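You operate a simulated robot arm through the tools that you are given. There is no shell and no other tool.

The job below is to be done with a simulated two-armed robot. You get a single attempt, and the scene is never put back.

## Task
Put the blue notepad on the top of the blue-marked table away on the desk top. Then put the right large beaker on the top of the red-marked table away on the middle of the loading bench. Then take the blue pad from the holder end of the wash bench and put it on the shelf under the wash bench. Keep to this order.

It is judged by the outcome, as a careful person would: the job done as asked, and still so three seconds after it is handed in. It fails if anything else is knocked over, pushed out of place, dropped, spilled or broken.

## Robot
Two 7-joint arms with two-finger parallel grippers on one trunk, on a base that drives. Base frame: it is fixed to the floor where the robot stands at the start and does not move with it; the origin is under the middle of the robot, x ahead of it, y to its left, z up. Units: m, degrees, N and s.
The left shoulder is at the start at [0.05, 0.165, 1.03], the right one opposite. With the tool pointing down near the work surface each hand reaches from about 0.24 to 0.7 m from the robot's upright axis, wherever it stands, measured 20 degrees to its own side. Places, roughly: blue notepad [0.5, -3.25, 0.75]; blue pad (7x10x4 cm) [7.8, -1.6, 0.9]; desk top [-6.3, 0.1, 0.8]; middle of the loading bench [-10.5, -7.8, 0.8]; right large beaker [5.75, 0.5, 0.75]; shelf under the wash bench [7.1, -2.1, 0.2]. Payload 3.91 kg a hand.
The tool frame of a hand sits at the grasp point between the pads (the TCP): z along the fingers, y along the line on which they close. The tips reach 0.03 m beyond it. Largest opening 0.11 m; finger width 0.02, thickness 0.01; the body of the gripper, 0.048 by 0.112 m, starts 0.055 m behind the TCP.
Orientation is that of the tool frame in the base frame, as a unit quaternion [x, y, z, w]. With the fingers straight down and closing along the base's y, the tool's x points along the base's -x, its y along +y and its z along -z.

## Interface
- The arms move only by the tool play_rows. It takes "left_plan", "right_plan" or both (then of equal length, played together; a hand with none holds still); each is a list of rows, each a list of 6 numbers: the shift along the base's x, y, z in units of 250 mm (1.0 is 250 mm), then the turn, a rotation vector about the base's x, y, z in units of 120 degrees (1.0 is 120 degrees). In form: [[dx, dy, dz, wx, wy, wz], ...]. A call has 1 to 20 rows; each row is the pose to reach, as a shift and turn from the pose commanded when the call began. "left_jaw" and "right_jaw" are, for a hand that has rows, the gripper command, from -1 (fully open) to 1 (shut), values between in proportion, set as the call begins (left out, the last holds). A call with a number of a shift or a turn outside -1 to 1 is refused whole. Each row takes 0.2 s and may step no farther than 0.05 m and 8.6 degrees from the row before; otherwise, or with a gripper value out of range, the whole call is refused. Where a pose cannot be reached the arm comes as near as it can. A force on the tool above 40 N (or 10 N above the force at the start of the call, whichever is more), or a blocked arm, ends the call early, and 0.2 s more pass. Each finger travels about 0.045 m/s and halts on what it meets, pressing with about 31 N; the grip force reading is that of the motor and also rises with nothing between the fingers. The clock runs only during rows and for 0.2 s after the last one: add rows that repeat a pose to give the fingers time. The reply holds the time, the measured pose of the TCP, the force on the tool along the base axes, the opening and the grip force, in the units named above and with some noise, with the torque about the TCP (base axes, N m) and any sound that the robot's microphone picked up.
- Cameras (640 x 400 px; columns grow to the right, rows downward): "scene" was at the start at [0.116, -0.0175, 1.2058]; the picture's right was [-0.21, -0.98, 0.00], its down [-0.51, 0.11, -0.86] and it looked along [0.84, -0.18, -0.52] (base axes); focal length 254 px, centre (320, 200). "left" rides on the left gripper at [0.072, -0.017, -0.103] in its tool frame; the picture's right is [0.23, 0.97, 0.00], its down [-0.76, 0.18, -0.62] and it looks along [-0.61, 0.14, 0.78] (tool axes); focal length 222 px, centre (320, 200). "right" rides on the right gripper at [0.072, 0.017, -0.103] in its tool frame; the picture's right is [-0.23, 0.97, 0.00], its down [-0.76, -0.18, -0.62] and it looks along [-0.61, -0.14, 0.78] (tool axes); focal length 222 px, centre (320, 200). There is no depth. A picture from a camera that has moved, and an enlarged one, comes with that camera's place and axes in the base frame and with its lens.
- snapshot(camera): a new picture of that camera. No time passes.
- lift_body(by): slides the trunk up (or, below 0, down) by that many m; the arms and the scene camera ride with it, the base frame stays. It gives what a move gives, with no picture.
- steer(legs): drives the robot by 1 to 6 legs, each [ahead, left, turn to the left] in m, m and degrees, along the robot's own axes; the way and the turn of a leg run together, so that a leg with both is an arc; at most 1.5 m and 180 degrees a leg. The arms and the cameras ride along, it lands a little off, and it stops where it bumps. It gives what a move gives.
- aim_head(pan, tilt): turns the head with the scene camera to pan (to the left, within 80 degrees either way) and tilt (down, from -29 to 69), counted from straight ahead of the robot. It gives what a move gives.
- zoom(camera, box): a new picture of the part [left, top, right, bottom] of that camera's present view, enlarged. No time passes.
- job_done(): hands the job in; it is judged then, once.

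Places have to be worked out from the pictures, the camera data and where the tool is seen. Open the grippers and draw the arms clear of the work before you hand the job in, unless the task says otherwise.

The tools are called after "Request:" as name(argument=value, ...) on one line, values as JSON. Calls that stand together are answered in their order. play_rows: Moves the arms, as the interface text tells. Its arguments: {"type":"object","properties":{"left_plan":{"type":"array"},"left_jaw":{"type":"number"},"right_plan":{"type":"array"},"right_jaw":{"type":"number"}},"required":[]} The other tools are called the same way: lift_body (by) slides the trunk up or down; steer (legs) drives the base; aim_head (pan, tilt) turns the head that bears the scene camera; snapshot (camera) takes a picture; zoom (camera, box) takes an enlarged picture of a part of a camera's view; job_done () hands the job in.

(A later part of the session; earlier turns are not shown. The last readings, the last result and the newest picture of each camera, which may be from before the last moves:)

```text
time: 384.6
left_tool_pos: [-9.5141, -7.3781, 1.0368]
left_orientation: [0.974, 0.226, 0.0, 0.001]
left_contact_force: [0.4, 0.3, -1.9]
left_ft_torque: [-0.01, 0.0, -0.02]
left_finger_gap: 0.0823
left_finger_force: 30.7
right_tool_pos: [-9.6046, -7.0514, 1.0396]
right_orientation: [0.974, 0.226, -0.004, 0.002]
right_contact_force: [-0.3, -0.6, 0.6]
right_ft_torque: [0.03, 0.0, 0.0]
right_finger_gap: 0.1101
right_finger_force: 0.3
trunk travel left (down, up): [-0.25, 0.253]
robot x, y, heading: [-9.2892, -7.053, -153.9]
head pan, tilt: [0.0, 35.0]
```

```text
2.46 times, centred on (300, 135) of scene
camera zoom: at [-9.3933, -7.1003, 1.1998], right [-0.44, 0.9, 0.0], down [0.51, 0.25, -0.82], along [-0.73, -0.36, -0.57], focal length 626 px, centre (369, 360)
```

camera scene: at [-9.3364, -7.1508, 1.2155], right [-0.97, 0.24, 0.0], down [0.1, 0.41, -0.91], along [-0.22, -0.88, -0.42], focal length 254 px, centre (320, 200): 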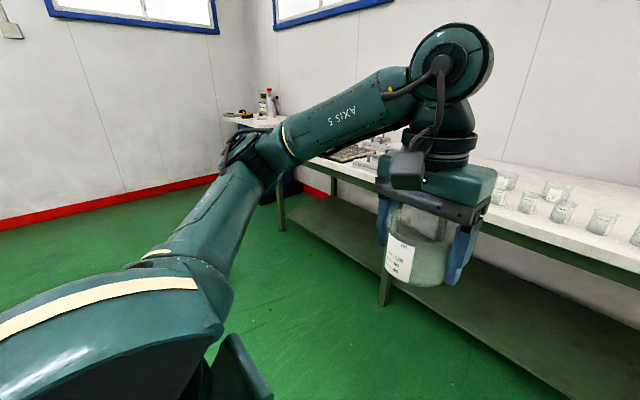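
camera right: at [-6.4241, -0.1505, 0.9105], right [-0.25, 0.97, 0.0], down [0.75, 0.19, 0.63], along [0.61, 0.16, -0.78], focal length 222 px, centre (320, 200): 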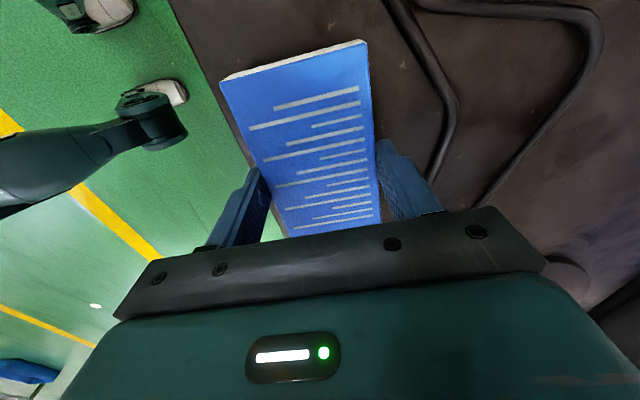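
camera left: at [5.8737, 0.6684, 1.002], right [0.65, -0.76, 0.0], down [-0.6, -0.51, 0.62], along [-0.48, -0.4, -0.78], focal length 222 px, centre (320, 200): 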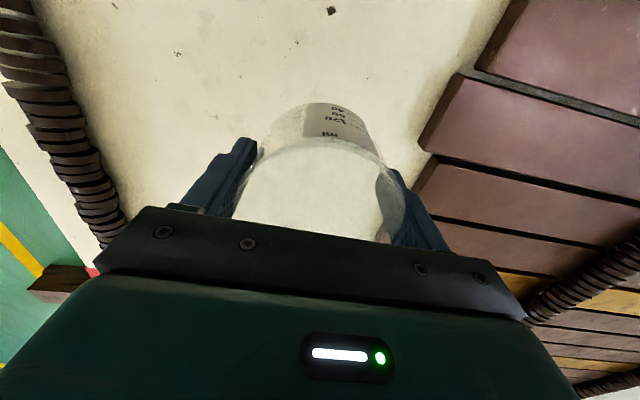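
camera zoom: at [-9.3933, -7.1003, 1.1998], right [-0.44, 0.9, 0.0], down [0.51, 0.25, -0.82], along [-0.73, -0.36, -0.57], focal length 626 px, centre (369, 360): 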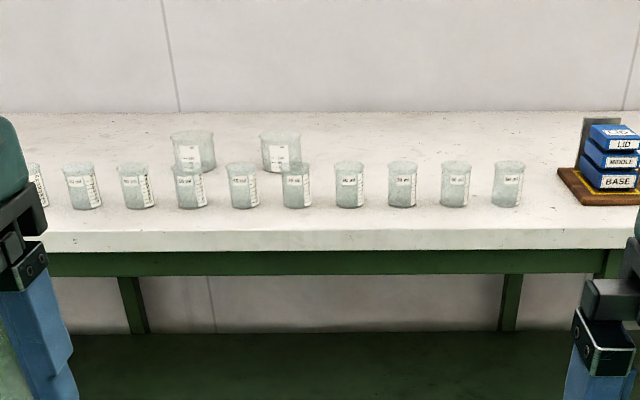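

A row of small beakers stands 0.10-0.16 m in from the front edge and two large ones behind, left of centre; there is free space right of these two. I drive nearer, shifting a little right.

Request:
steer(legs=[[0.5, -0.2, 1.3]])

Request:
aim_head(pan=5, tilt=45)

Request:
snapshot(camera="scene")

Request:
snapshot(camera="left")

```text
time: 387.7
left_tool_pos: [-10.0387, -7.4346, 1.0377]
left_orientation: [0.971, 0.239, -0.001, 0.0]
left_contact_force: [-0.3, 0.6, -1.2]
left_ft_torque: [0.01, -0.02, -0.03]
left_finger_gap: 0.0822
left_finger_force: 30.9
right_tool_pos: [-10.1393, -7.111, 1.0399]
right_orientation: [0.971, 0.238, -0.004, 0.002]
right_contact_force: [0.9, 0.1, 0.8]
right_ft_torque: [-0.03, 0.01, 0.03]
right_finger_gap: 0.1098
right_finger_force: 0.0
trunk travel left (down, up): [-0.25, 0.253]
robot x, y, heading: [-9.8202, -7.1001, -152.5]
head pan, tilt: [0.0, 35.0]
```

```text
time: 388.4
left_tool_pos: [-10.0394, -7.4343, 1.0362]
left_orientation: [0.971, 0.239, 0.0, 0.0]
left_contact_force: [0.1, -0.5, -0.9]
left_ft_torque: [-0.01, -0.01, 0.0]
left_finger_gap: 0.0822
left_finger_force: 30.8
right_tool_pos: [-10.1383, -7.1107, 1.0408]
right_orientation: [0.971, 0.238, -0.004, 0.001]
right_contact_force: [-0.2, 0.0, 0.5]
right_ft_torque: [0.02, -0.01, 0.02]
right_finger_gap: 0.11
right_finger_force: 0.0
trunk travel left (down, up): [-0.25, 0.253]
robot x, y, heading: [-9.8242, -7.1002, -152.6]
head pan, tilt: [5.0, 45.0]
```

```text
taken
camera scene: at [-9.9162, -7.1575, 1.185], right [-0.54, 0.84, 0.0], down [0.6, 0.38, -0.71], along [-0.6, -0.38, -0.71], focal length 254 px, centre (320, 200)
```

scene: 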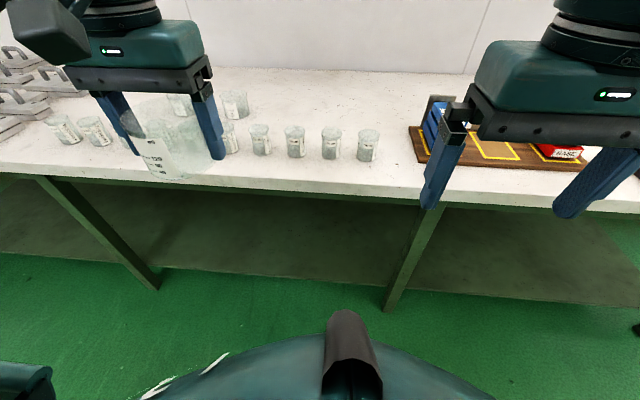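

```text
taken
camera left: at [-9.9817, -7.3863, 1.1404], right [0.65, -0.76, 0.0], down [-0.59, -0.51, 0.62], along [-0.47, -0.41, -0.78], focal length 222 px, centre (320, 200)
```

left: 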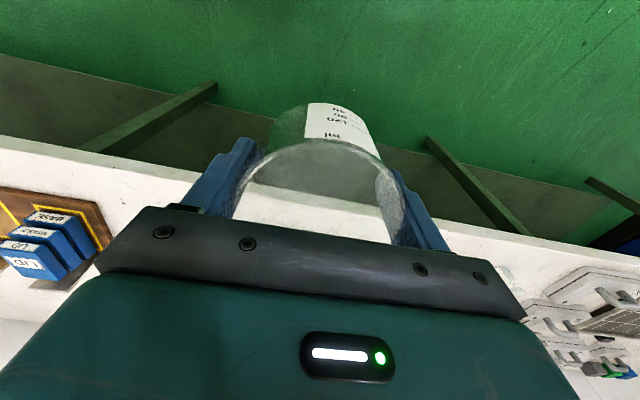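

I zoom in on the bench middle from here to measure it precisely.

Request:
zoom(camera="scene", box=[150, 60, 420, 210])

```text
2.37 times, centred on (285, 135) of scene
camera zoom: at [-9.9162, -7.1575, 1.185], right [-0.54, 0.84, 0.0], down [0.6, 0.38, -0.71], along [-0.6, -0.38, -0.71], focal length 603 px, centre (403, 354)
```

zoom: 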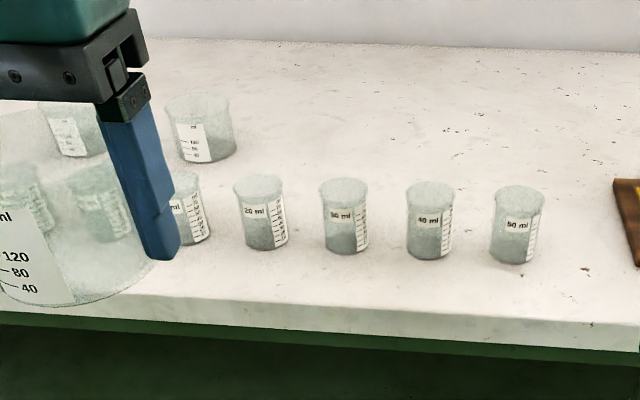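

The row of small beakers is at about 0.11 m in from the edge and the right large one at (-10.44,-7.81). My spot is (-10.46,-7.65), free on all sides; I drive 0.2 m closer.

Request:
steer(legs=[[0.2, 0, 0]])

Request:
aim_head(pan=10, tilt=45)

Request:
snapshot(camera="scene")

```text
time: 390.0
left_tool_pos: [-10.2178, -7.5233, 1.0381]
left_orientation: [0.972, 0.236, 0.0, 0.0]
left_contact_force: [0.6, -0.3, -1.6]
left_ft_torque: [0.01, -0.01, 0.0]
left_finger_gap: 0.0822
left_finger_force: 30.5
right_tool_pos: [-10.315, -7.1981, 1.0409]
right_orientation: [0.972, 0.234, -0.004, 0.002]
right_contact_force: [0.6, 0.0, -0.5]
right_ft_torque: [-0.03, 0.0, -0.03]
right_finger_gap: 0.1103
right_finger_force: 0.0
trunk travel left (down, up): [-0.25, 0.253]
robot x, y, heading: [-9.9965, -7.1981, -152.5]
head pan, tilt: [5.0, 45.0]
```

```text
time: 390.7
left_tool_pos: [-10.2168, -7.5239, 1.0373]
left_orientation: [0.972, 0.235, -0.001, 0.0]
left_contact_force: [-0.7, 0.0, -1.6]
left_ft_torque: [-0.04, 0.01, 0.01]
left_finger_gap: 0.0824
left_finger_force: 31.3
right_tool_pos: [-10.3157, -7.1995, 1.0401]
right_orientation: [0.972, 0.234, -0.004, 0.002]
right_contact_force: [-0.1, -0.1, 0.1]
right_ft_torque: [0.02, 0.01, 0.0]
right_finger_gap: 0.1102
right_finger_force: 0.0
trunk travel left (down, up): [-0.25, 0.253]
robot x, y, heading: [-9.9949, -7.1934, -152.9]
head pan, tilt: [10.0, 45.0]
```

```text
taken
camera scene: at [-10.0887, -7.254, 1.1849], right [-0.6, 0.8, 0.0], down [0.56, 0.43, -0.71], along [-0.56, -0.43, -0.71], focal length 254 px, centre (320, 200)
```

scene: 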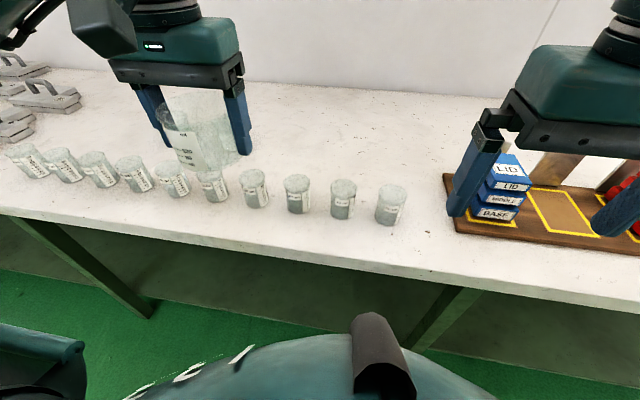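

The hand with the beaker is clear above everything on the bench. I move it level to above (-10.46,-7.65).

Request:
play_rows(left_plan=[[-0.139, -0.071, 0, 0, 0, 0], [-0.278, -0.142, 0, 0, 0, 0], [-0.417, -0.213, 0, 0, 0, 0], [-0.556, -0.284, 0, 0, 0, 0], [-0.695, -0.356, 0, 0, 0, 0], [-0.834, -0.427, 0, 0, 0, 0], [-0.972, -0.498, 0, 0, 0, 0], [-0.972, -0.498, 0, 0, 0, 0]])

Request:
snapshot(camera="scene")

Request:
snapshot(camera="left")

```text
time: 392.5
left_tool_pos: [-10.4578, -7.6468, 1.036]
left_orientation: [0.972, 0.233, -0.001, -0.001]
left_contact_force: [0.0, -0.7, -2.0]
left_ft_torque: [-0.03, 0.0, 0.02]
left_finger_gap: 0.0823
left_finger_force: 30.5
right_tool_pos: [-10.3143, -7.2004, 1.0414]
right_orientation: [0.972, 0.234, -0.004, 0.002]
right_contact_force: [0.5, -0.7, 0.4]
right_ft_torque: [-0.03, -0.02, -0.04]
right_finger_gap: 0.1099
right_finger_force: 0.0
trunk travel left (down, up): [-0.25, 0.253]
robot x, y, heading: [-9.996, -7.195, -152.7]
head pan, tilt: [10.0, 45.0]
```

```text
taken
camera scene: at [-10.0886, -7.2542, 1.1849], right [-0.6, 0.8, 0.0], down [0.56, 0.43, -0.71], along [-0.56, -0.43, -0.71], focal length 254 px, centre (320, 200)
```

scene: 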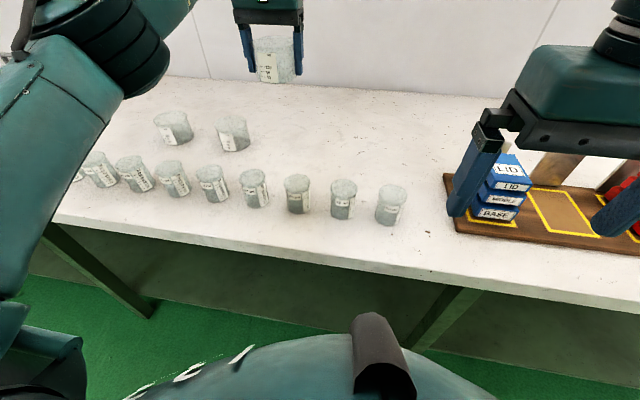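

```text
taken
camera left: at [-10.4014, -7.5998, 1.1391], right [0.65, -0.76, 0.0], down [-0.6, -0.5, 0.62], along [-0.48, -0.4, -0.78], focal length 222 px, centre (320, 200)
```

left: 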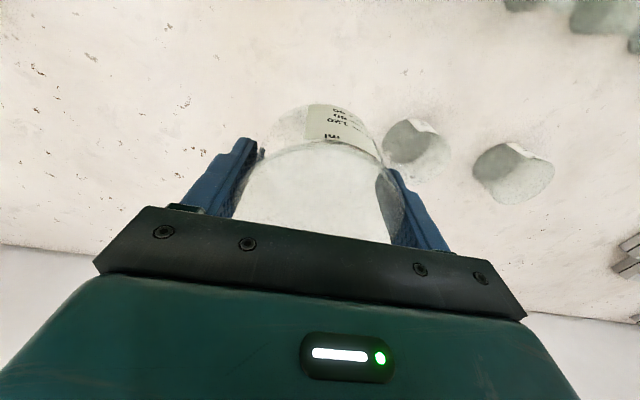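

The spot below is free: nearest large beaker about 7 cm clear of mine. I lower to TCP z 0.88 and look.

Request:
play_rows(left_plan=[[0, 0, -0.12, 0, 0, 0], [0, 0, -0.26, 0, 0, 0], [0, 0, -0.4, 0, 0, 0], [0, 0, -0.52, 0, 0, 0], [0, 0, -0.62, 0, 0, 0], [0, 0, -0.62, 0, 0, 0]])

Request:
zoom(camera="scene", box=[140, 40, 400, 200])

Request:
snapshot(camera="left")

```text
time: 393.9
left_tool_pos: [-10.4604, -7.6493, 0.8798]
left_orientation: [0.972, 0.235, -0.001, 0.0]
left_contact_force: [-0.1, 0.0, -1.3]
left_ft_torque: [0.03, 0.05, 0.02]
left_finger_gap: 0.082
left_finger_force: 31.3
right_tool_pos: [-10.3148, -7.199, 1.0402]
right_orientation: [0.972, 0.234, -0.004, 0.001]
right_contact_force: [-0.3, -0.8, 0.1]
right_ft_torque: [-0.01, 0.03, 0.0]
right_finger_gap: 0.1099
right_finger_force: 0.0
trunk travel left (down, up): [-0.25, 0.253]
robot x, y, heading: [-9.9947, -7.1936, -152.9]
head pan, tilt: [10.0, 45.0]
```

```text
2.46 times, centred on (270, 120) of scene
camera zoom: at [-10.0887, -7.254, 1.1849], right [-0.6, 0.8, 0.0], down [0.56, 0.43, -0.71], along [-0.56, -0.43, -0.71], focal length 626 px, centre (443, 397)
```

zoom: 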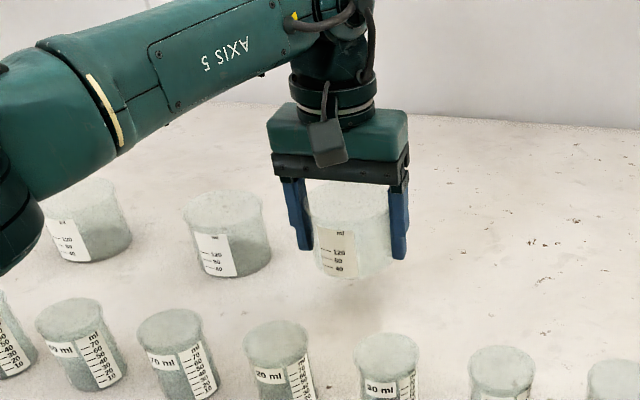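

```text
taken
camera left: at [-10.4022, -7.6019, 0.9837], right [0.65, -0.76, 0.0], down [-0.6, -0.51, 0.62], along [-0.48, -0.4, -0.78], focal length 222 px, centre (320, 200)
```

left: 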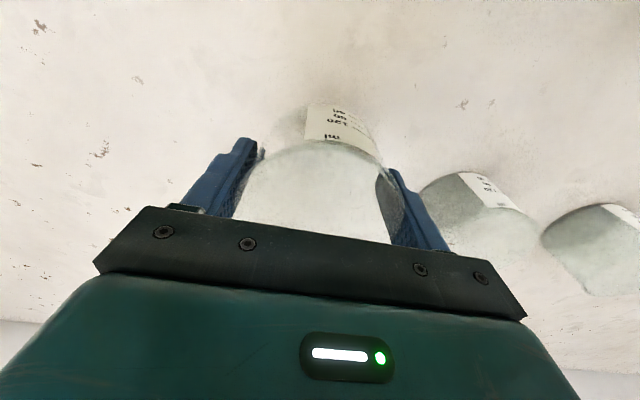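

All clear around; I lower in small steps watching the force.

Request:
play_rows(left_plan=[[0, 0, -0.04, 0, 0, 0], [0, 0, -0.08, 0, 0, 0], [0, 0, -0.11, 0, 0, 0], [0, 0, -0.11, 0, 0, 0]])

Request:
zoom(camera="scene", box=[200, 60, 360, 170])

```text
time: 394.9
left_tool_pos: [-10.4614, -7.6496, 0.8542]
left_orientation: [0.972, 0.235, -0.001, 0.0]
left_contact_force: [-1.1, -0.4, -1.9]
left_ft_torque: [0.0, 0.03, 0.03]
left_finger_gap: 0.0823
left_finger_force: 31.3
right_tool_pos: [-10.3141, -7.199, 1.0408]
right_orientation: [0.972, 0.234, -0.005, 0.003]
right_contact_force: [-0.3, -0.1, 0.0]
right_ft_torque: [-0.06, 0.02, 0.02]
right_finger_gap: 0.1098
right_finger_force: 0.0
trunk travel left (down, up): [-0.25, 0.253]
robot x, y, heading: [-9.9943, -7.1937, -152.8]
head pan, tilt: [10.0, 45.0]
```

```text
3.64 times, centred on (280, 115) of scene
camera zoom: at [-10.0887, -7.254, 1.1849], right [-0.6, 0.8, 0.0], down [0.56, 0.43, -0.71], along [-0.56, -0.43, -0.71], focal length 925 px, centre (466, 509)
```

zoom: 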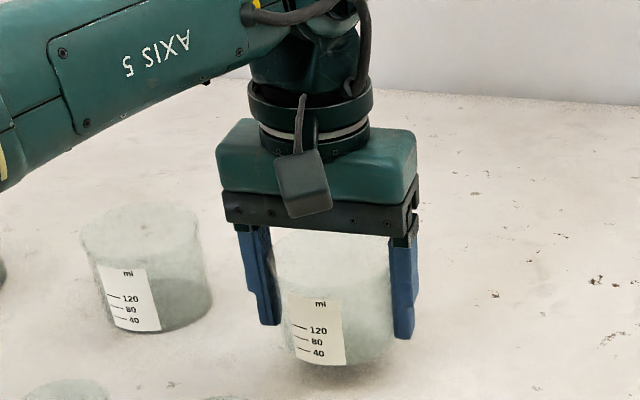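

Very near the surface now; I continue in 2 mm steps.

Request:
play_rows(left_plan=[[0, 0, -0.012, 0, 0, 0], [0, 0, -0.024, 0, 0, 0], [0, 0, -0.036, 0, 0, 0], [0, 0, -0.036, 0, 0, 0]])

Request:
play_rows(left_plan=[[0, 0, -0.008, 0, 0, 0], [0, 0, -0.016, 0, 0, 0], [0, 0, -0.016, 0, 0, 0]])

Request:
zoom(camera="scene", box=[200, 60, 360, 170])

```text
time: 395.9
left_tool_pos: [-10.4605, -7.6484, 0.8459]
left_orientation: [0.972, 0.235, 0.0, 0.0]
left_contact_force: [-1.0, 0.0, -2.0]
left_ft_torque: [-0.02, 0.0, 0.0]
left_finger_gap: 0.0823
left_finger_force: 31.1
right_tool_pos: [-10.3136, -7.1995, 1.0387]
right_orientation: [0.972, 0.234, -0.004, 0.001]
right_contact_force: [-0.3, -0.5, -0.6]
right_ft_torque: [-0.03, -0.01, 0.0]
right_finger_gap: 0.1101
right_finger_force: 0.0
trunk travel left (down, up): [-0.25, 0.253]
robot x, y, heading: [-9.9965, -7.1886, -152.9]
head pan, tilt: [10.0, 45.0]
```

```text
time: 396.7
left_tool_pos: [-10.4618, -7.648, 0.8397]
left_orientation: [0.972, 0.235, -0.002, 0.0]
left_contact_force: [0.0, -0.3, -1.2]
left_ft_torque: [0.06, 0.01, 0.03]
left_finger_gap: 0.0822
left_finger_force: 30.8
right_tool_pos: [-10.3147, -7.1996, 1.0411]
right_orientation: [0.972, 0.234, -0.004, 0.002]
right_contact_force: [0.4, -0.1, 0.3]
right_ft_torque: [0.02, -0.02, 0.01]
right_finger_gap: 0.1098
right_finger_force: 0.0
trunk travel left (down, up): [-0.25, 0.253]
robot x, y, heading: [-9.9958, -7.1898, -152.6]
head pan, tilt: [10.0, 45.0]
```

```text
3.64 times, centred on (280, 115) of scene
camera zoom: at [-10.0887, -7.254, 1.1849], right [-0.6, 0.8, 0.0], down [0.56, 0.43, -0.71], along [-0.56, -0.43, -0.71], focal length 925 px, centre (466, 509)
```

zoom: 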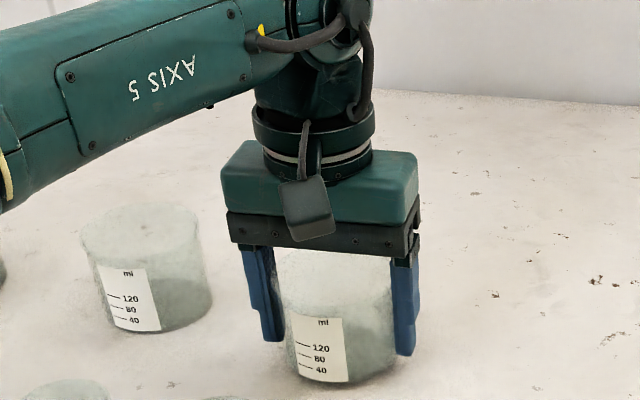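

No contact at TCP z 0.840 yet; I lower further by 2 mm steps.

Request:
play_rows(left_plan=[[0, 0, -0.008, 0, 0, 0], [0, 0, -0.016, 0, 0, 0], [0, 0, -0.016, 0, 0, 0]])

Request:
play_rows(left_plan=[[0, 0, -0.008, 0, 0, 0], [0, 0, -0.016, 0, 0, 0], [0, 0, -0.016, 0, 0, 0]])

```text
time: 397.5
left_tool_pos: [-10.4608, -7.6484, 0.8378]
left_orientation: [0.972, 0.235, -0.001, 0.0]
left_contact_force: [0.1, 1.0, -1.0]
left_ft_torque: [-0.01, -0.01, 0.02]
left_finger_gap: 0.0822
left_finger_force: 31.1
right_tool_pos: [-10.3157, -7.1997, 1.0398]
right_orientation: [0.972, 0.233, -0.004, 0.002]
right_contact_force: [0.2, 0.2, 0.3]
right_ft_torque: [0.06, -0.04, -0.01]
right_finger_gap: 0.1097
right_finger_force: 0.1
trunk travel left (down, up): [-0.25, 0.253]
robot x, y, heading: [-9.9961, -7.1915, -152.6]
head pan, tilt: [10.0, 45.0]
```

```text
time: 398.3
left_tool_pos: [-10.4603, -7.6479, 0.8371]
left_orientation: [0.972, 0.235, -0.004, -0.001]
left_contact_force: [-3.2, -4.2, 19.9]
left_ft_torque: [0.16, -0.49, 0.02]
left_finger_gap: 0.0819
left_finger_force: 31.1
right_tool_pos: [-10.3132, -7.2001, 1.0406]
right_orientation: [0.972, 0.234, -0.005, 0.003]
right_contact_force: [0.5, 0.1, -0.7]
right_ft_torque: [0.0, 0.02, 0.01]
right_finger_gap: 0.11
right_finger_force: 0.0
trunk travel left (down, up): [-0.25, 0.253]
robot x, y, heading: [-9.9995, -7.1931, -153.0]
head pan, tilt: [10.0, 45.0]
```

The beaker rests on the bench (20 N). I ease the press by 3 mm and open the fingers.

Request:
play_rows(left_plan=[[0, 0, 0.012, 0, 0, 0], [0, 0, 0.012, 0, 0, 0]])

Request:
play_rows(left_plan=[[0, 0, 0, 0, 0, 0], [0, 0, 0, 0, 0, 0], [0, 0, 0, 0, 0, 0], [0, 0, 0, 0, 0, 0]], left_jaw=-0.9)

Request:
zoom(camera="scene", box=[200, 60, 360, 170])

Request:
snapshot(camera="left")

```text
time: 398.9
left_tool_pos: [-10.4597, -7.6479, 0.8374]
left_orientation: [0.972, 0.236, -0.002, 0.0]
left_contact_force: [-5.0, -2.9, 14.8]
left_ft_torque: [0.04, 0.36, 0.09]
left_finger_gap: 0.0821
left_finger_force: 30.9
right_tool_pos: [-10.3138, -7.1979, 1.0405]
right_orientation: [0.972, 0.234, -0.005, 0.003]
right_contact_force: [0.4, -0.2, 0.0]
right_ft_torque: [-0.03, -0.02, -0.01]
right_finger_gap: 0.1101
right_finger_force: 0.0
trunk travel left (down, up): [-0.25, 0.253]
robot x, y, heading: [-10.0035, -7.1958, -152.7]
head pan, tilt: [10.0, 45.0]
```

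```text
time: 399.9
left_tool_pos: [-10.4605, -7.6505, 0.8371]
left_orientation: [0.972, 0.235, -0.001, 0.001]
left_contact_force: [-0.1, -0.2, -0.7]
left_ft_torque: [0.03, -0.03, -0.02]
left_finger_gap: 0.1042
left_finger_force: 0.0
right_tool_pos: [-10.3141, -7.2009, 1.0409]
right_orientation: [0.972, 0.234, -0.003, 0.002]
right_contact_force: [0.4, 0.2, 0.2]
right_ft_torque: [-0.01, 0.03, -0.01]
right_finger_gap: 0.11
right_finger_force: 0.0
trunk travel left (down, up): [-0.25, 0.253]
robot x, y, heading: [-9.9975, -7.1941, -152.8]
head pan, tilt: [10.0, 45.0]
```

```text
3.64 times, centred on (280, 115) of scene
camera zoom: at [-10.0886, -7.2539, 1.1849], right [-0.6, 0.8, 0.0], down [0.56, 0.43, -0.71], along [-0.56, -0.43, -0.71], focal length 925 px, centre (466, 509)
```

zoom: 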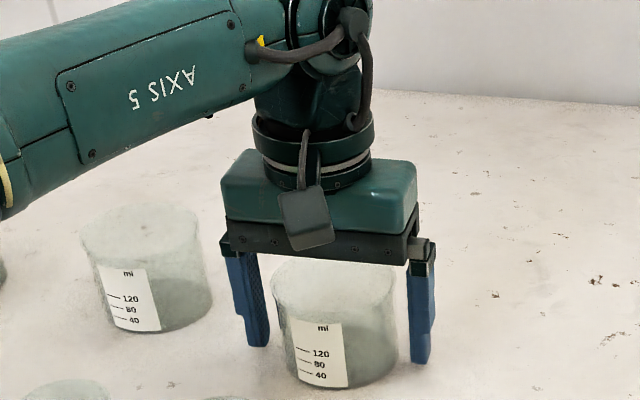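

```text
taken
camera left: at [-10.4025, -7.6015, 0.9393], right [0.65, -0.76, 0.0], down [-0.6, -0.51, 0.62], along [-0.48, -0.4, -0.78], focal length 222 px, centre (320, 200)
```

left: 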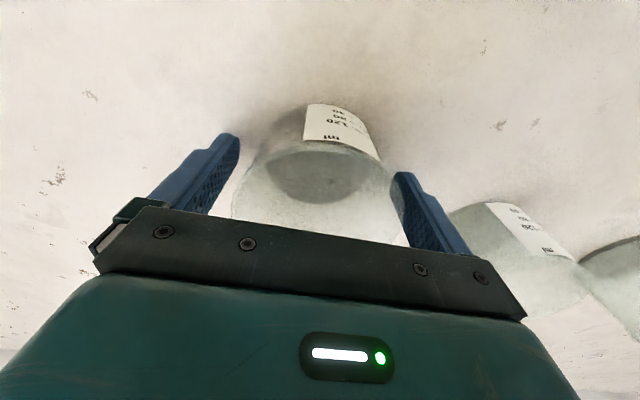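

The beaker stands free between the fingers. I raise the hand straight up, slowly at first, and check that the beaker stays.

Request:
play_rows(left_plan=[[0, 0, 0.05, 0, 0, 0], [0, 0, 0.12, 0, 0, 0], [0, 0, 0.2, 0, 0, 0], [0, 0, 0.32, 0, 0, 0], [0, 0, 0.48, 0, 0, 0], [0, 0, 0.64, 0, 0, 0], [0, 0, 0.8, 0, 0, 0], [0, 0, 0.8, 0, 0, 0]])

Request:
snapshot(camera="scene")

```text
time: 401.7
left_tool_pos: [-10.4606, -7.6462, 1.0345]
left_orientation: [0.972, 0.235, 0.001, 0.0]
left_contact_force: [0.7, 0.2, 0.4]
left_ft_torque: [0.0, 0.0, 0.03]
left_finger_gap: 0.1043
left_finger_force: 0.0
right_tool_pos: [-10.3147, -7.2002, 1.0393]
right_orientation: [0.972, 0.234, -0.004, 0.001]
right_contact_force: [-0.3, -0.6, -0.7]
right_ft_torque: [0.03, -0.03, 0.01]
right_finger_gap: 0.1102
right_finger_force: 0.0
trunk travel left (down, up): [-0.25, 0.253]
robot x, y, heading: [-9.9988, -7.1904, -152.7]
head pan, tilt: [10.0, 45.0]
```

```text
taken
camera scene: at [-10.0886, -7.254, 1.1849], right [-0.6, 0.8, 0.0], down [0.56, 0.43, -0.71], along [-0.56, -0.43, -0.71], focal length 254 px, centre (320, 200)
```

scene: 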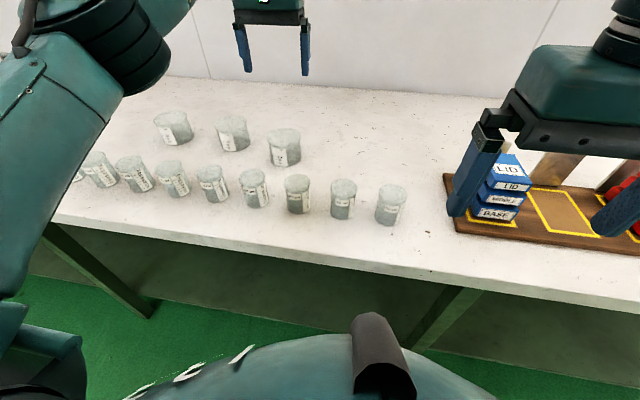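

The beaker stands upright beside the other large ones and nothing else moved. I draw the left hand back and reverse from the bench.

Request:
play_rows(left_plan=[[0.13, 0.067, 0.02, 0, 0, 0], [0.26, 0.134, 0.02, 0, 0, 0], [0.39, 0.2, 0.02, 0, 0, 0], [0.52, 0.267, 0.02, 0, 0, 0], [0.65, 0.334, 0.02, 0, 0, 0], [0.78, 0.4, 0.02, 0, 0, 0], [0.91, 0.467, 0.02, 0, 0, 0], [0.96, 0.49, 0.02, 0, 0, 0], [0.96, 0.49, 0.02, 0, 0, 0]], left_jaw=-1)

Request:
steer(legs=[[-1.0, 0, 0], [-0.8, -0.8, 0]])

```text
time: 403.7
left_tool_pos: [-10.2207, -7.527, 1.0408]
left_orientation: [0.972, 0.235, 0.0, 0.0]
left_contact_force: [-0.4, -0.1, -0.5]
left_ft_torque: [0.0, 0.01, -0.02]
left_finger_gap: 0.1099
left_finger_force: 0.1
right_tool_pos: [-10.3151, -7.1995, 1.0406]
right_orientation: [0.972, 0.234, -0.003, 0.002]
right_contact_force: [-0.9, -0.6, -0.8]
right_ft_torque: [-0.03, -0.02, -0.04]
right_finger_gap: 0.1097
right_finger_force: 0.0
trunk travel left (down, up): [-0.25, 0.253]
robot x, y, heading: [-9.9945, -7.1932, -152.8]
head pan, tilt: [10.0, 45.0]
```

```text
time: 415.9
left_tool_pos: [-8.9704, -5.9951, 1.0404]
left_orientation: [0.971, 0.239, 0.0, 0.001]
left_contact_force: [-0.3, -0.1, 0.1]
left_ft_torque: [0.05, 0.0, -0.03]
left_finger_gap: 0.1102
left_finger_force: 0.0
right_tool_pos: [-9.066, -5.6699, 1.0398]
right_orientation: [0.971, 0.238, -0.004, 0.002]
right_contact_force: [0.4, 1.1, -0.6]
right_ft_torque: [0.03, 0.01, -0.02]
right_finger_gap: 0.1102
right_finger_force: 0.1
trunk travel left (down, up): [-0.25, 0.253]
robot x, y, heading: [-8.7486, -5.6584, -152.4]
head pan, tilt: [10.0, 45.0]
```

I am clear of the bench in the open; I turn round to face the lane back and drive past the white table.

Request:
steer(legs=[[0, 0, 180]])

Request:
aim_head(pan=0, tilt=18)

Request:
snapshot(camera="scene")

```text
time: 423.7
left_tool_pos: [-8.5399, -5.317, 1.0402]
left_orientation: [-0.258, 0.966, 0.001, 0.001]
left_contact_force: [0.0, 0.6, -0.4]
left_ft_torque: [0.03, 0.05, 0.06]
left_finger_gap: 0.1099
left_finger_force: 0.1
right_tool_pos: [-8.4312, -5.6392, 1.0411]
right_orientation: [-0.255, 0.967, 0.001, 0.004]
right_contact_force: [0.3, 0.7, -0.9]
right_ft_torque: [0.0, -0.02, 0.0]
right_finger_gap: 0.11
right_finger_force: 0.0
trunk travel left (down, up): [-0.25, 0.253]
robot x, y, heading: [-8.7496, -5.6609, 30.2]
head pan, tilt: [10.0, 45.0]
```

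```text
time: 424.6
left_tool_pos: [-8.5407, -5.3178, 1.0404]
left_orientation: [-0.257, 0.966, 0.0, 0.001]
left_contact_force: [-0.7, 1.6, 0.5]
left_ft_torque: [-0.01, -0.02, -0.03]
left_finger_gap: 0.11
left_finger_force: 0.0
right_tool_pos: [-8.4313, -5.6391, 1.0399]
right_orientation: [-0.256, 0.967, 0.002, 0.004]
right_contact_force: [0.7, 0.0, -0.4]
right_ft_torque: [-0.01, -0.02, 0.03]
right_finger_gap: 0.11
right_finger_force: 0.0
trunk travel left (down, up): [-0.25, 0.253]
robot x, y, heading: [-8.7535, -5.6631, 29.8]
head pan, tilt: [0.0, 18.0]
```

```text
taken
camera scene: at [-8.6433, -5.5978, 1.2268], right [0.5, -0.87, 0.0], down [-0.27, -0.15, -0.95], along [0.82, 0.47, -0.31], focal length 254 px, centre (320, 200)
```

scene: 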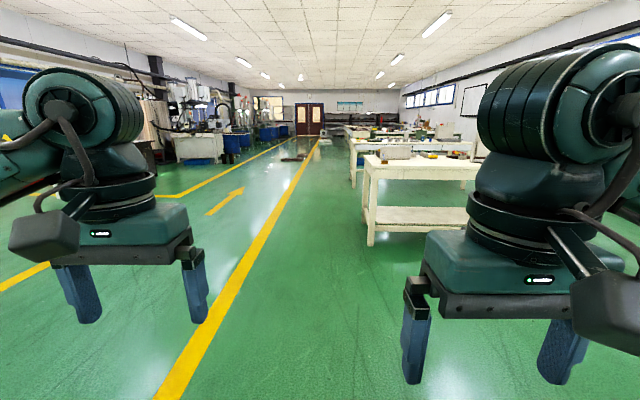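

The lane back is clear. I drive along it past the white table, keeping a little left.

Request:
steer(legs=[[0, 0, -2.5], [1.4, 0.3, 0], [1.5, 0, 0], [1.5, 0, 0]])

Request:
snapshot(camera="scene")

```text
time: 446.2
left_tool_pos: [-4.8285, -2.9256, 1.0409]
left_orientation: [-0.251, 0.968, 0.0, 0.001]
left_contact_force: [-0.7, 0.5, 0.3]
left_ft_torque: [0.03, 0.01, -0.01]
left_finger_gap: 0.1102
left_finger_force: 0.0
right_tool_pos: [-4.7227, -3.2489, 1.0402]
right_orientation: [-0.251, 0.968, 0.002, 0.004]
right_contact_force: [0.5, 0.2, 0.2]
right_ft_torque: [0.0, 0.0, 0.01]
right_finger_gap: 0.1101
right_finger_force: 0.1
trunk travel left (down, up): [-0.25, 0.253]
robot x, y, heading: [-5.038, -3.2678, 29.1]
head pan, tilt: [0.0, 18.0]
```

```text
taken
camera scene: at [-4.9341, -3.2046, 1.2268], right [0.49, -0.87, 0.0], down [-0.27, -0.15, -0.95], along [0.83, 0.46, -0.31], focal length 254 px, centre (320, 200)
```

scene: 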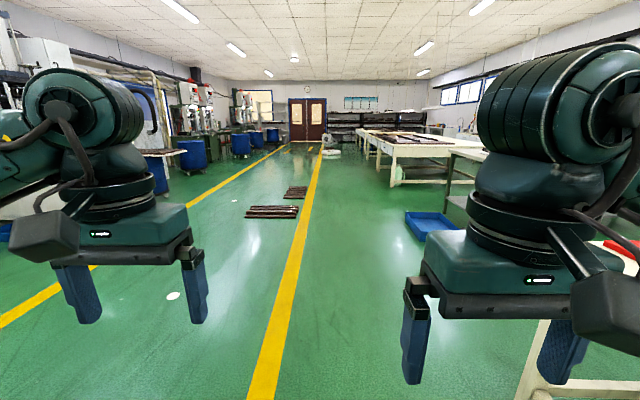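

I pass between boards and tray again along the same track as before.

Request:
steer(legs=[[0, 0, -1.6], [1.4, -0.3, 0], [1.5, 0, 0], [1.5, 0, 0]])

Request:
snapshot(camera="scene")

```text
time: 467.8
left_tool_pos: [-0.7785, -1.1376, 1.0396]
left_orientation: [-0.238, 0.971, 0.001, 0.001]
left_contact_force: [0.5, 0.5, 0.5]
left_ft_torque: [-0.03, 0.01, 0.0]
left_finger_gap: 0.11
left_finger_force: 0.0
right_tool_pos: [-0.6827, -1.4623, 1.0414]
right_orientation: [-0.237, 0.971, 0.002, 0.003]
right_contact_force: [0.6, -0.2, 0.2]
right_ft_torque: [0.02, 0.02, 0.01]
right_finger_gap: 0.1098
right_finger_force: 0.1
trunk travel left (down, up): [-0.25, 0.253]
robot x, y, heading: [-1.0033, -1.4731, 27.8]
head pan, tilt: [0.0, 18.0]
```

```text
taken
camera scene: at [-0.8928, -1.4139, 1.2268], right [0.46, -0.89, 0.0], down [-0.27, -0.14, -0.95], along [0.84, 0.44, -0.31], focal length 254 px, centre (320, 200)
```

scene: 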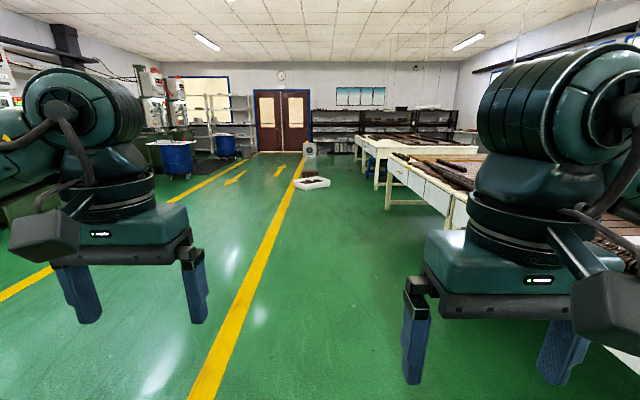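

I continue, easing left round the floor tray and crate toward the far end.

Request:
steer(legs=[[1.4, 0.4, 0], [1.4, 0.5, 0], [1.45, 0.15, 0], [1.4, 0, 0]])

Request:
snapshot(camera="scene")

```text
time: 495.4
left_tool_pos: [3.775, 2.3582, 1.0414]
left_orientation: [-0.232, 0.973, 0.0, 0.001]
left_contact_force: [-0.7, 0.1, -0.3]
left_ft_torque: [-0.01, 0.01, 0.0]
left_finger_gap: 0.1101
left_finger_force: 0.0
right_tool_pos: [3.8679, 2.0311, 1.0408]
right_orientation: [-0.231, 0.973, 0.002, 0.005]
right_contact_force: [-0.3, -0.2, -1.3]
right_ft_torque: [-0.01, 0.0, -0.01]
right_finger_gap: 0.1099
right_finger_force: 0.0
trunk travel left (down, up): [-0.25, 0.253]
robot x, y, heading: [3.5501, 2.0269, 26.7]
head pan, tilt: [0.0, 18.0]
```

```text
taken
camera scene: at [3.6584, 2.0834, 1.2268], right [0.45, -0.89, 0.0], down [-0.28, -0.14, -0.95], along [0.85, 0.43, -0.31], focal length 254 px, centre (320, 200)
```

scene: 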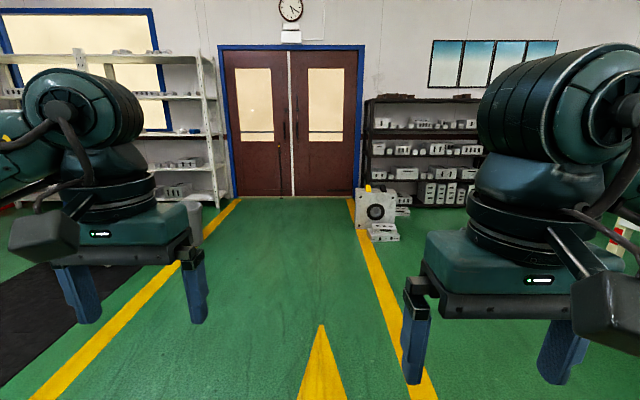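

I round the table corner again, passing between it and the white box, then turn to face the window wall and the wash bench.

Request:
steer(legs=[[1.0, -0.9, 0.8], [1.05, -0.45, 0], [0, 0, -90]])

Request:
snapshot(camera="scene")

```text
time: 513.0
left_tool_pos: [6.3601, 1.5564, 1.0409]
left_orientation: [0.51, 0.86, -0.001, 0.001]
left_contact_force: [0.2, 0.5, 0.0]
left_ft_torque: [0.01, -0.01, 0.01]
left_finger_gap: 0.1101
left_finger_force: 0.1
right_tool_pos: [6.0361, 1.4536, 1.0408]
right_orientation: [0.511, 0.86, -0.002, 0.005]
right_contact_force: [-0.3, 0.6, 0.2]
right_ft_torque: [0.0, -0.02, 0.01]
right_finger_gap: 0.1098
right_finger_force: 0.2
trunk travel left (down, up): [-0.25, 0.253]
robot x, y, heading: [6.0198, 1.7736, -61.6]
head pan, tilt: [0.0, 18.0]
```

```text
taken
camera scene: at [6.0785, 1.6656, 1.2269], right [-0.88, -0.48, 0.0], down [-0.15, 0.27, -0.95], along [0.46, -0.83, -0.31], focal length 254 px, centre (320, 200)
```

scene: 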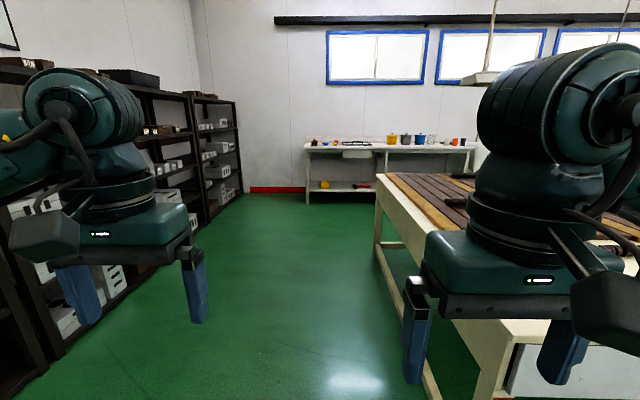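

The wash bench stands against the window wall ahead, with pots, beakers and small things on it and a shelf beneath. I zoom in on it.

Request:
zoom(camera="scene", box=[290, 115, 490, 215])

```text
3.20 times, centred on (390, 165) of scene
camera zoom: at [6.0785, 1.6656, 1.2269], right [-0.88, -0.48, 0.0], down [-0.15, 0.27, -0.95], along [0.46, -0.83, -0.31], focal length 814 px, centre (96, 312)
```

zoom: 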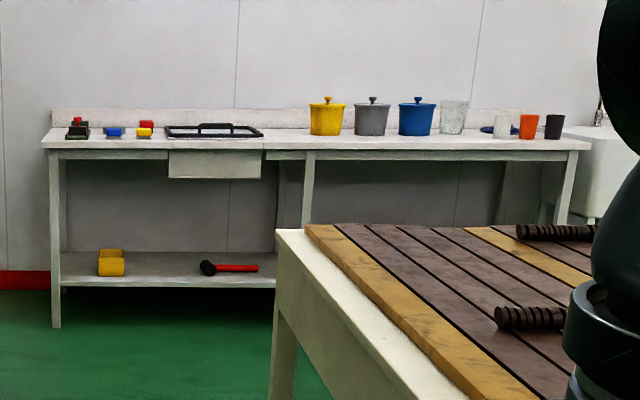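

At the wash bench's left end are a holder, the blue pad and a yellow-red thing; the shelf below carries a yellow piece and a mallet with free room. I drive toward it along the table's end.

Request:
steer(legs=[[1.4, 0.2, -0.9], [1.2, 0, 0]])

Request:
aim_head(pan=-5, tilt=25)

Request:
snapshot(camera="scene")

```text
time: 525.6
left_tool_pos: [7.722, -0.6247, 1.0411]
left_orientation: [0.521, 0.853, 0.0, 0.001]
left_contact_force: [-0.2, -0.5, -0.6]
left_ft_torque: [0.03, -0.01, -0.01]
left_finger_gap: 0.1101
left_finger_force: 0.2
right_tool_pos: [7.3965, -0.7181, 1.0408]
right_orientation: [0.522, 0.853, -0.001, 0.004]
right_contact_force: [0.0, 0.2, -1.2]
right_ft_torque: [0.01, 0.0, 0.0]
right_finger_gap: 0.11
right_finger_force: 0.1
trunk travel left (down, up): [-0.25, 0.253]
robot x, y, heading: [7.3902, -0.3979, -63.0]
head pan, tilt: [0.0, 18.0]
```

```text
time: 526.3
left_tool_pos: [7.7236, -0.6254, 1.0413]
left_orientation: [0.522, 0.853, -0.001, 0.0]
left_contact_force: [-0.1, 0.0, 0.3]
left_ft_torque: [0.01, 0.0, -0.04]
left_finger_gap: 0.11
left_finger_force: 0.0
right_tool_pos: [7.3973, -0.7184, 1.0403]
right_orientation: [0.522, 0.853, -0.001, 0.004]
right_contact_force: [0.4, 0.1, 0.7]
right_ft_torque: [0.0, -0.01, 0.01]
right_finger_gap: 0.11
right_finger_force: 0.0
trunk travel left (down, up): [-0.25, 0.253]
robot x, y, heading: [7.3869, -0.4019, -63.1]
head pan, tilt: [-5.0, 25.0]
```

```text
taken
camera scene: at [7.4376, -0.5101, 1.2156], right [-0.93, -0.38, 0.0], down [-0.16, 0.39, -0.91], along [0.34, -0.84, -0.42], focal length 254 px, centre (320, 200)
```

scene: 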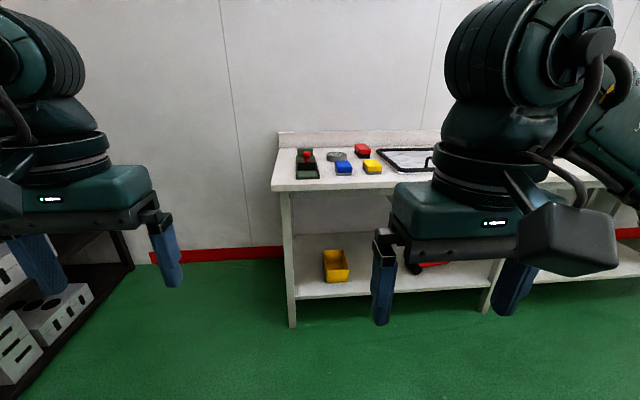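

The blue pad stands close to a yellow one, a red one and a grey piece beside the holder. I zoom in on the group and on the shelf below.

Request:
zoom(camera="scene", box=[270, 125, 410, 205])

Request:
zoom(camera="scene", box=[270, 180, 540, 335])

```text
4.57 times, centred on (340, 165) of scene
camera zoom: at [7.4376, -0.5101, 1.2156], right [-0.93, -0.38, 0.0], down [-0.16, 0.39, -0.91], along [0.34, -0.84, -0.42], focal length 1163 px, centre (229, 360)
```

zoom: 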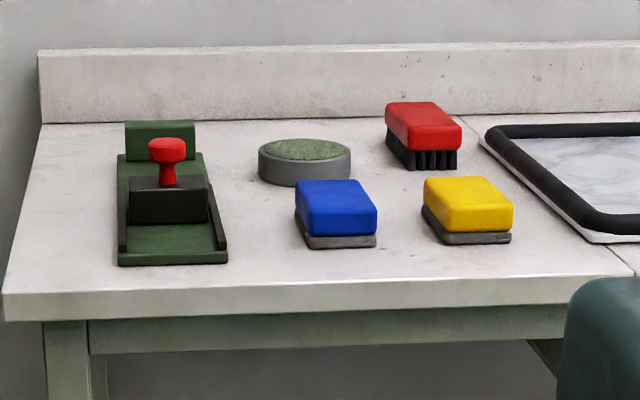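

```text
2.37 times, centred on (405, 258) of scene
camera zoom: at [7.4376, -0.5101, 1.2156], right [-0.93, -0.38, 0.0], down [-0.16, 0.39, -0.91], along [0.34, -0.84, -0.42], focal length 603 px, centre (118, 64)
```

zoom: 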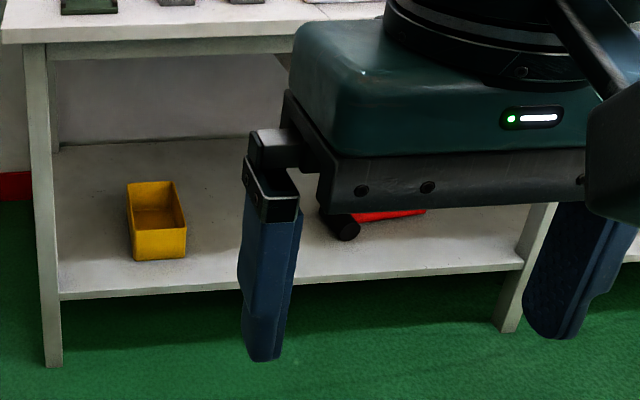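

The blue pad has about 6 cm of room to the yellow one and 9 cm to the holder; the shelf is free between the yellow box and the mallet. I drive up so that the pad comes before the right hand.

Request:
steer(legs=[[0.6, -0.04, 0.6]])

Request:
aim_head(pan=-10, tilt=45)

Request:
snapshot(camera="scene")

Request:
snapshot(camera="right")

```text
time: 529.6
left_tool_pos: [7.9661, -1.1644, 1.0413]
left_orientation: [0.517, 0.856, 0.0, 0.001]
left_contact_force: [0.7, -0.4, 0.4]
left_ft_torque: [0.01, 0.01, -0.02]
left_finger_gap: 0.1102
left_finger_force: 0.1
right_tool_pos: [7.6407, -1.2619, 1.0402]
right_orientation: [0.516, 0.856, -0.002, 0.005]
right_contact_force: [0.2, -0.4, -0.2]
right_ft_torque: [-0.02, 0.01, -0.02]
right_finger_gap: 0.1099
right_finger_force: 0.1
trunk travel left (down, up): [-0.25, 0.253]
robot x, y, heading: [7.629, -0.943, -62.0]
head pan, tilt: [-5.0, 25.0]
```

```text
time: 530.5
left_tool_pos: [7.9652, -1.1648, 1.0417]
left_orientation: [0.516, 0.856, -0.001, 0.001]
left_contact_force: [-0.1, -0.1, 0.2]
left_ft_torque: [0.0, 0.01, 0.01]
left_finger_gap: 0.1101
left_finger_force: 0.1
right_tool_pos: [7.6409, -1.2624, 1.0417]
right_orientation: [0.516, 0.856, -0.002, 0.004]
right_contact_force: [0.3, 0.0, -0.6]
right_ft_torque: [0.01, 0.02, 0.0]
right_finger_gap: 0.1097
right_finger_force: 0.1
trunk travel left (down, up): [-0.25, 0.253]
robot x, y, heading: [7.629, -0.946, -62.1]
head pan, tilt: [-10.0, 45.0]
```

```text
taken
camera scene: at [7.6667, -1.0458, 1.185], right [-0.95, -0.31, 0.0], down [-0.22, 0.67, -0.71], along [0.22, -0.67, -0.71], focal length 254 px, centre (320, 200)
```

scene: 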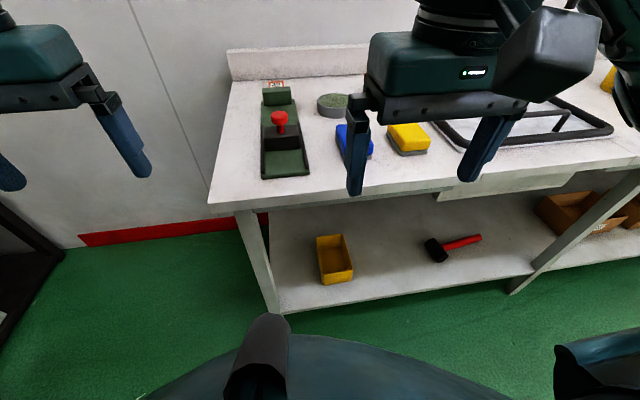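

```text
taken
camera right: at [7.6181, -1.1887, 1.144], right [0.97, 0.25, 0.0], down [0.19, -0.75, 0.63], along [0.16, -0.61, -0.78], focal length 222 px, centre (320, 200)
```

right: 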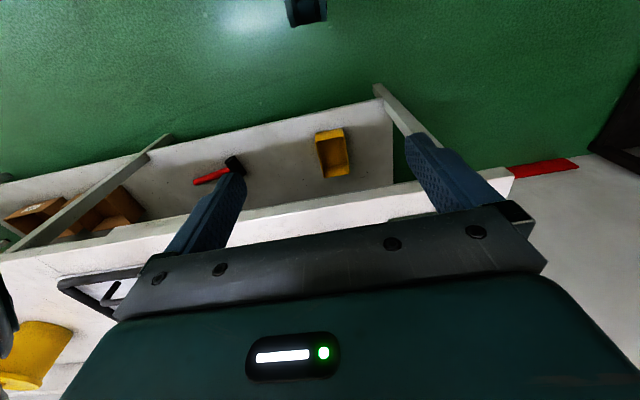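

The corner seen from two places gives a bench top near z 0.85. The hand hides the pad, so I raise it a little to get a clear look.

Request:
play_rows(right_plan=[[0, 0, 0.15, 0, 0, 0], [0, 0, 0.3, 0, 0, 0], [0, 0, 0.45, 0, 0, 0], [0, 0, 0.55, 0, 0, 0], [0, 0, 0.55, 0, 0, 0]])

Request:
snapshot(camera="scene")

Request:
zoom(camera="scene", box=[240, 70, 440, 200])

```text
time: 531.7
left_tool_pos: [7.9643, -1.1658, 1.0408]
left_orientation: [0.516, 0.857, 0.0, 0.0]
left_contact_force: [0.7, -0.3, 0.4]
left_ft_torque: [0.0, 0.01, 0.01]
left_finger_gap: 0.11
left_finger_force: 0.1
right_tool_pos: [7.6402, -1.2626, 1.175]
right_orientation: [0.517, 0.856, -0.002, 0.005]
right_contact_force: [0.2, -0.1, -0.8]
right_ft_torque: [-0.01, 0.02, -0.01]
right_finger_gap: 0.1102
right_finger_force: 0.2
trunk travel left (down, up): [-0.25, 0.253]
robot x, y, heading: [7.6307, -0.9412, -62.3]
head pan, tilt: [-10.0, 45.0]
```

```text
taken
camera scene: at [7.6667, -1.0458, 1.1849], right [-0.95, -0.31, 0.0], down [-0.22, 0.67, -0.71], along [0.22, -0.67, -0.71], focal length 254 px, centre (320, 200)
```

scene: 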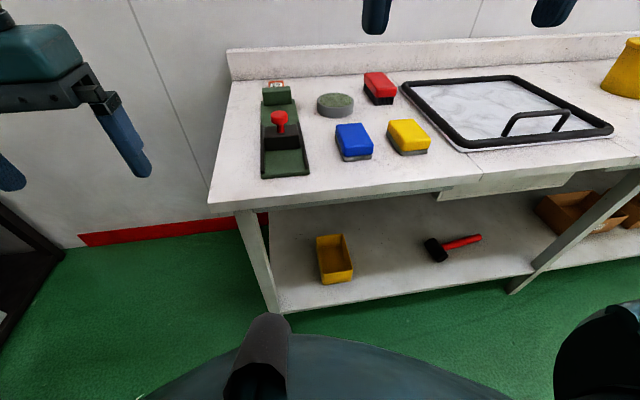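

```text
3.08 times, centred on (340, 135) of scene
camera zoom: at [7.6667, -1.0458, 1.1849], right [-0.95, -0.31, 0.0], down [-0.22, 0.67, -0.71], along [0.22, -0.67, -0.71], focal length 782 px, centre (258, 400)
```

zoom: 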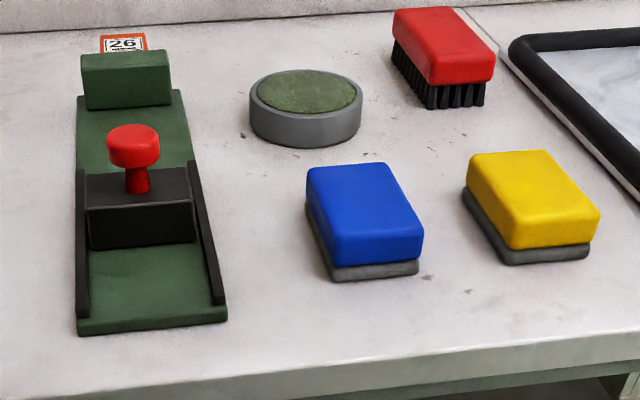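

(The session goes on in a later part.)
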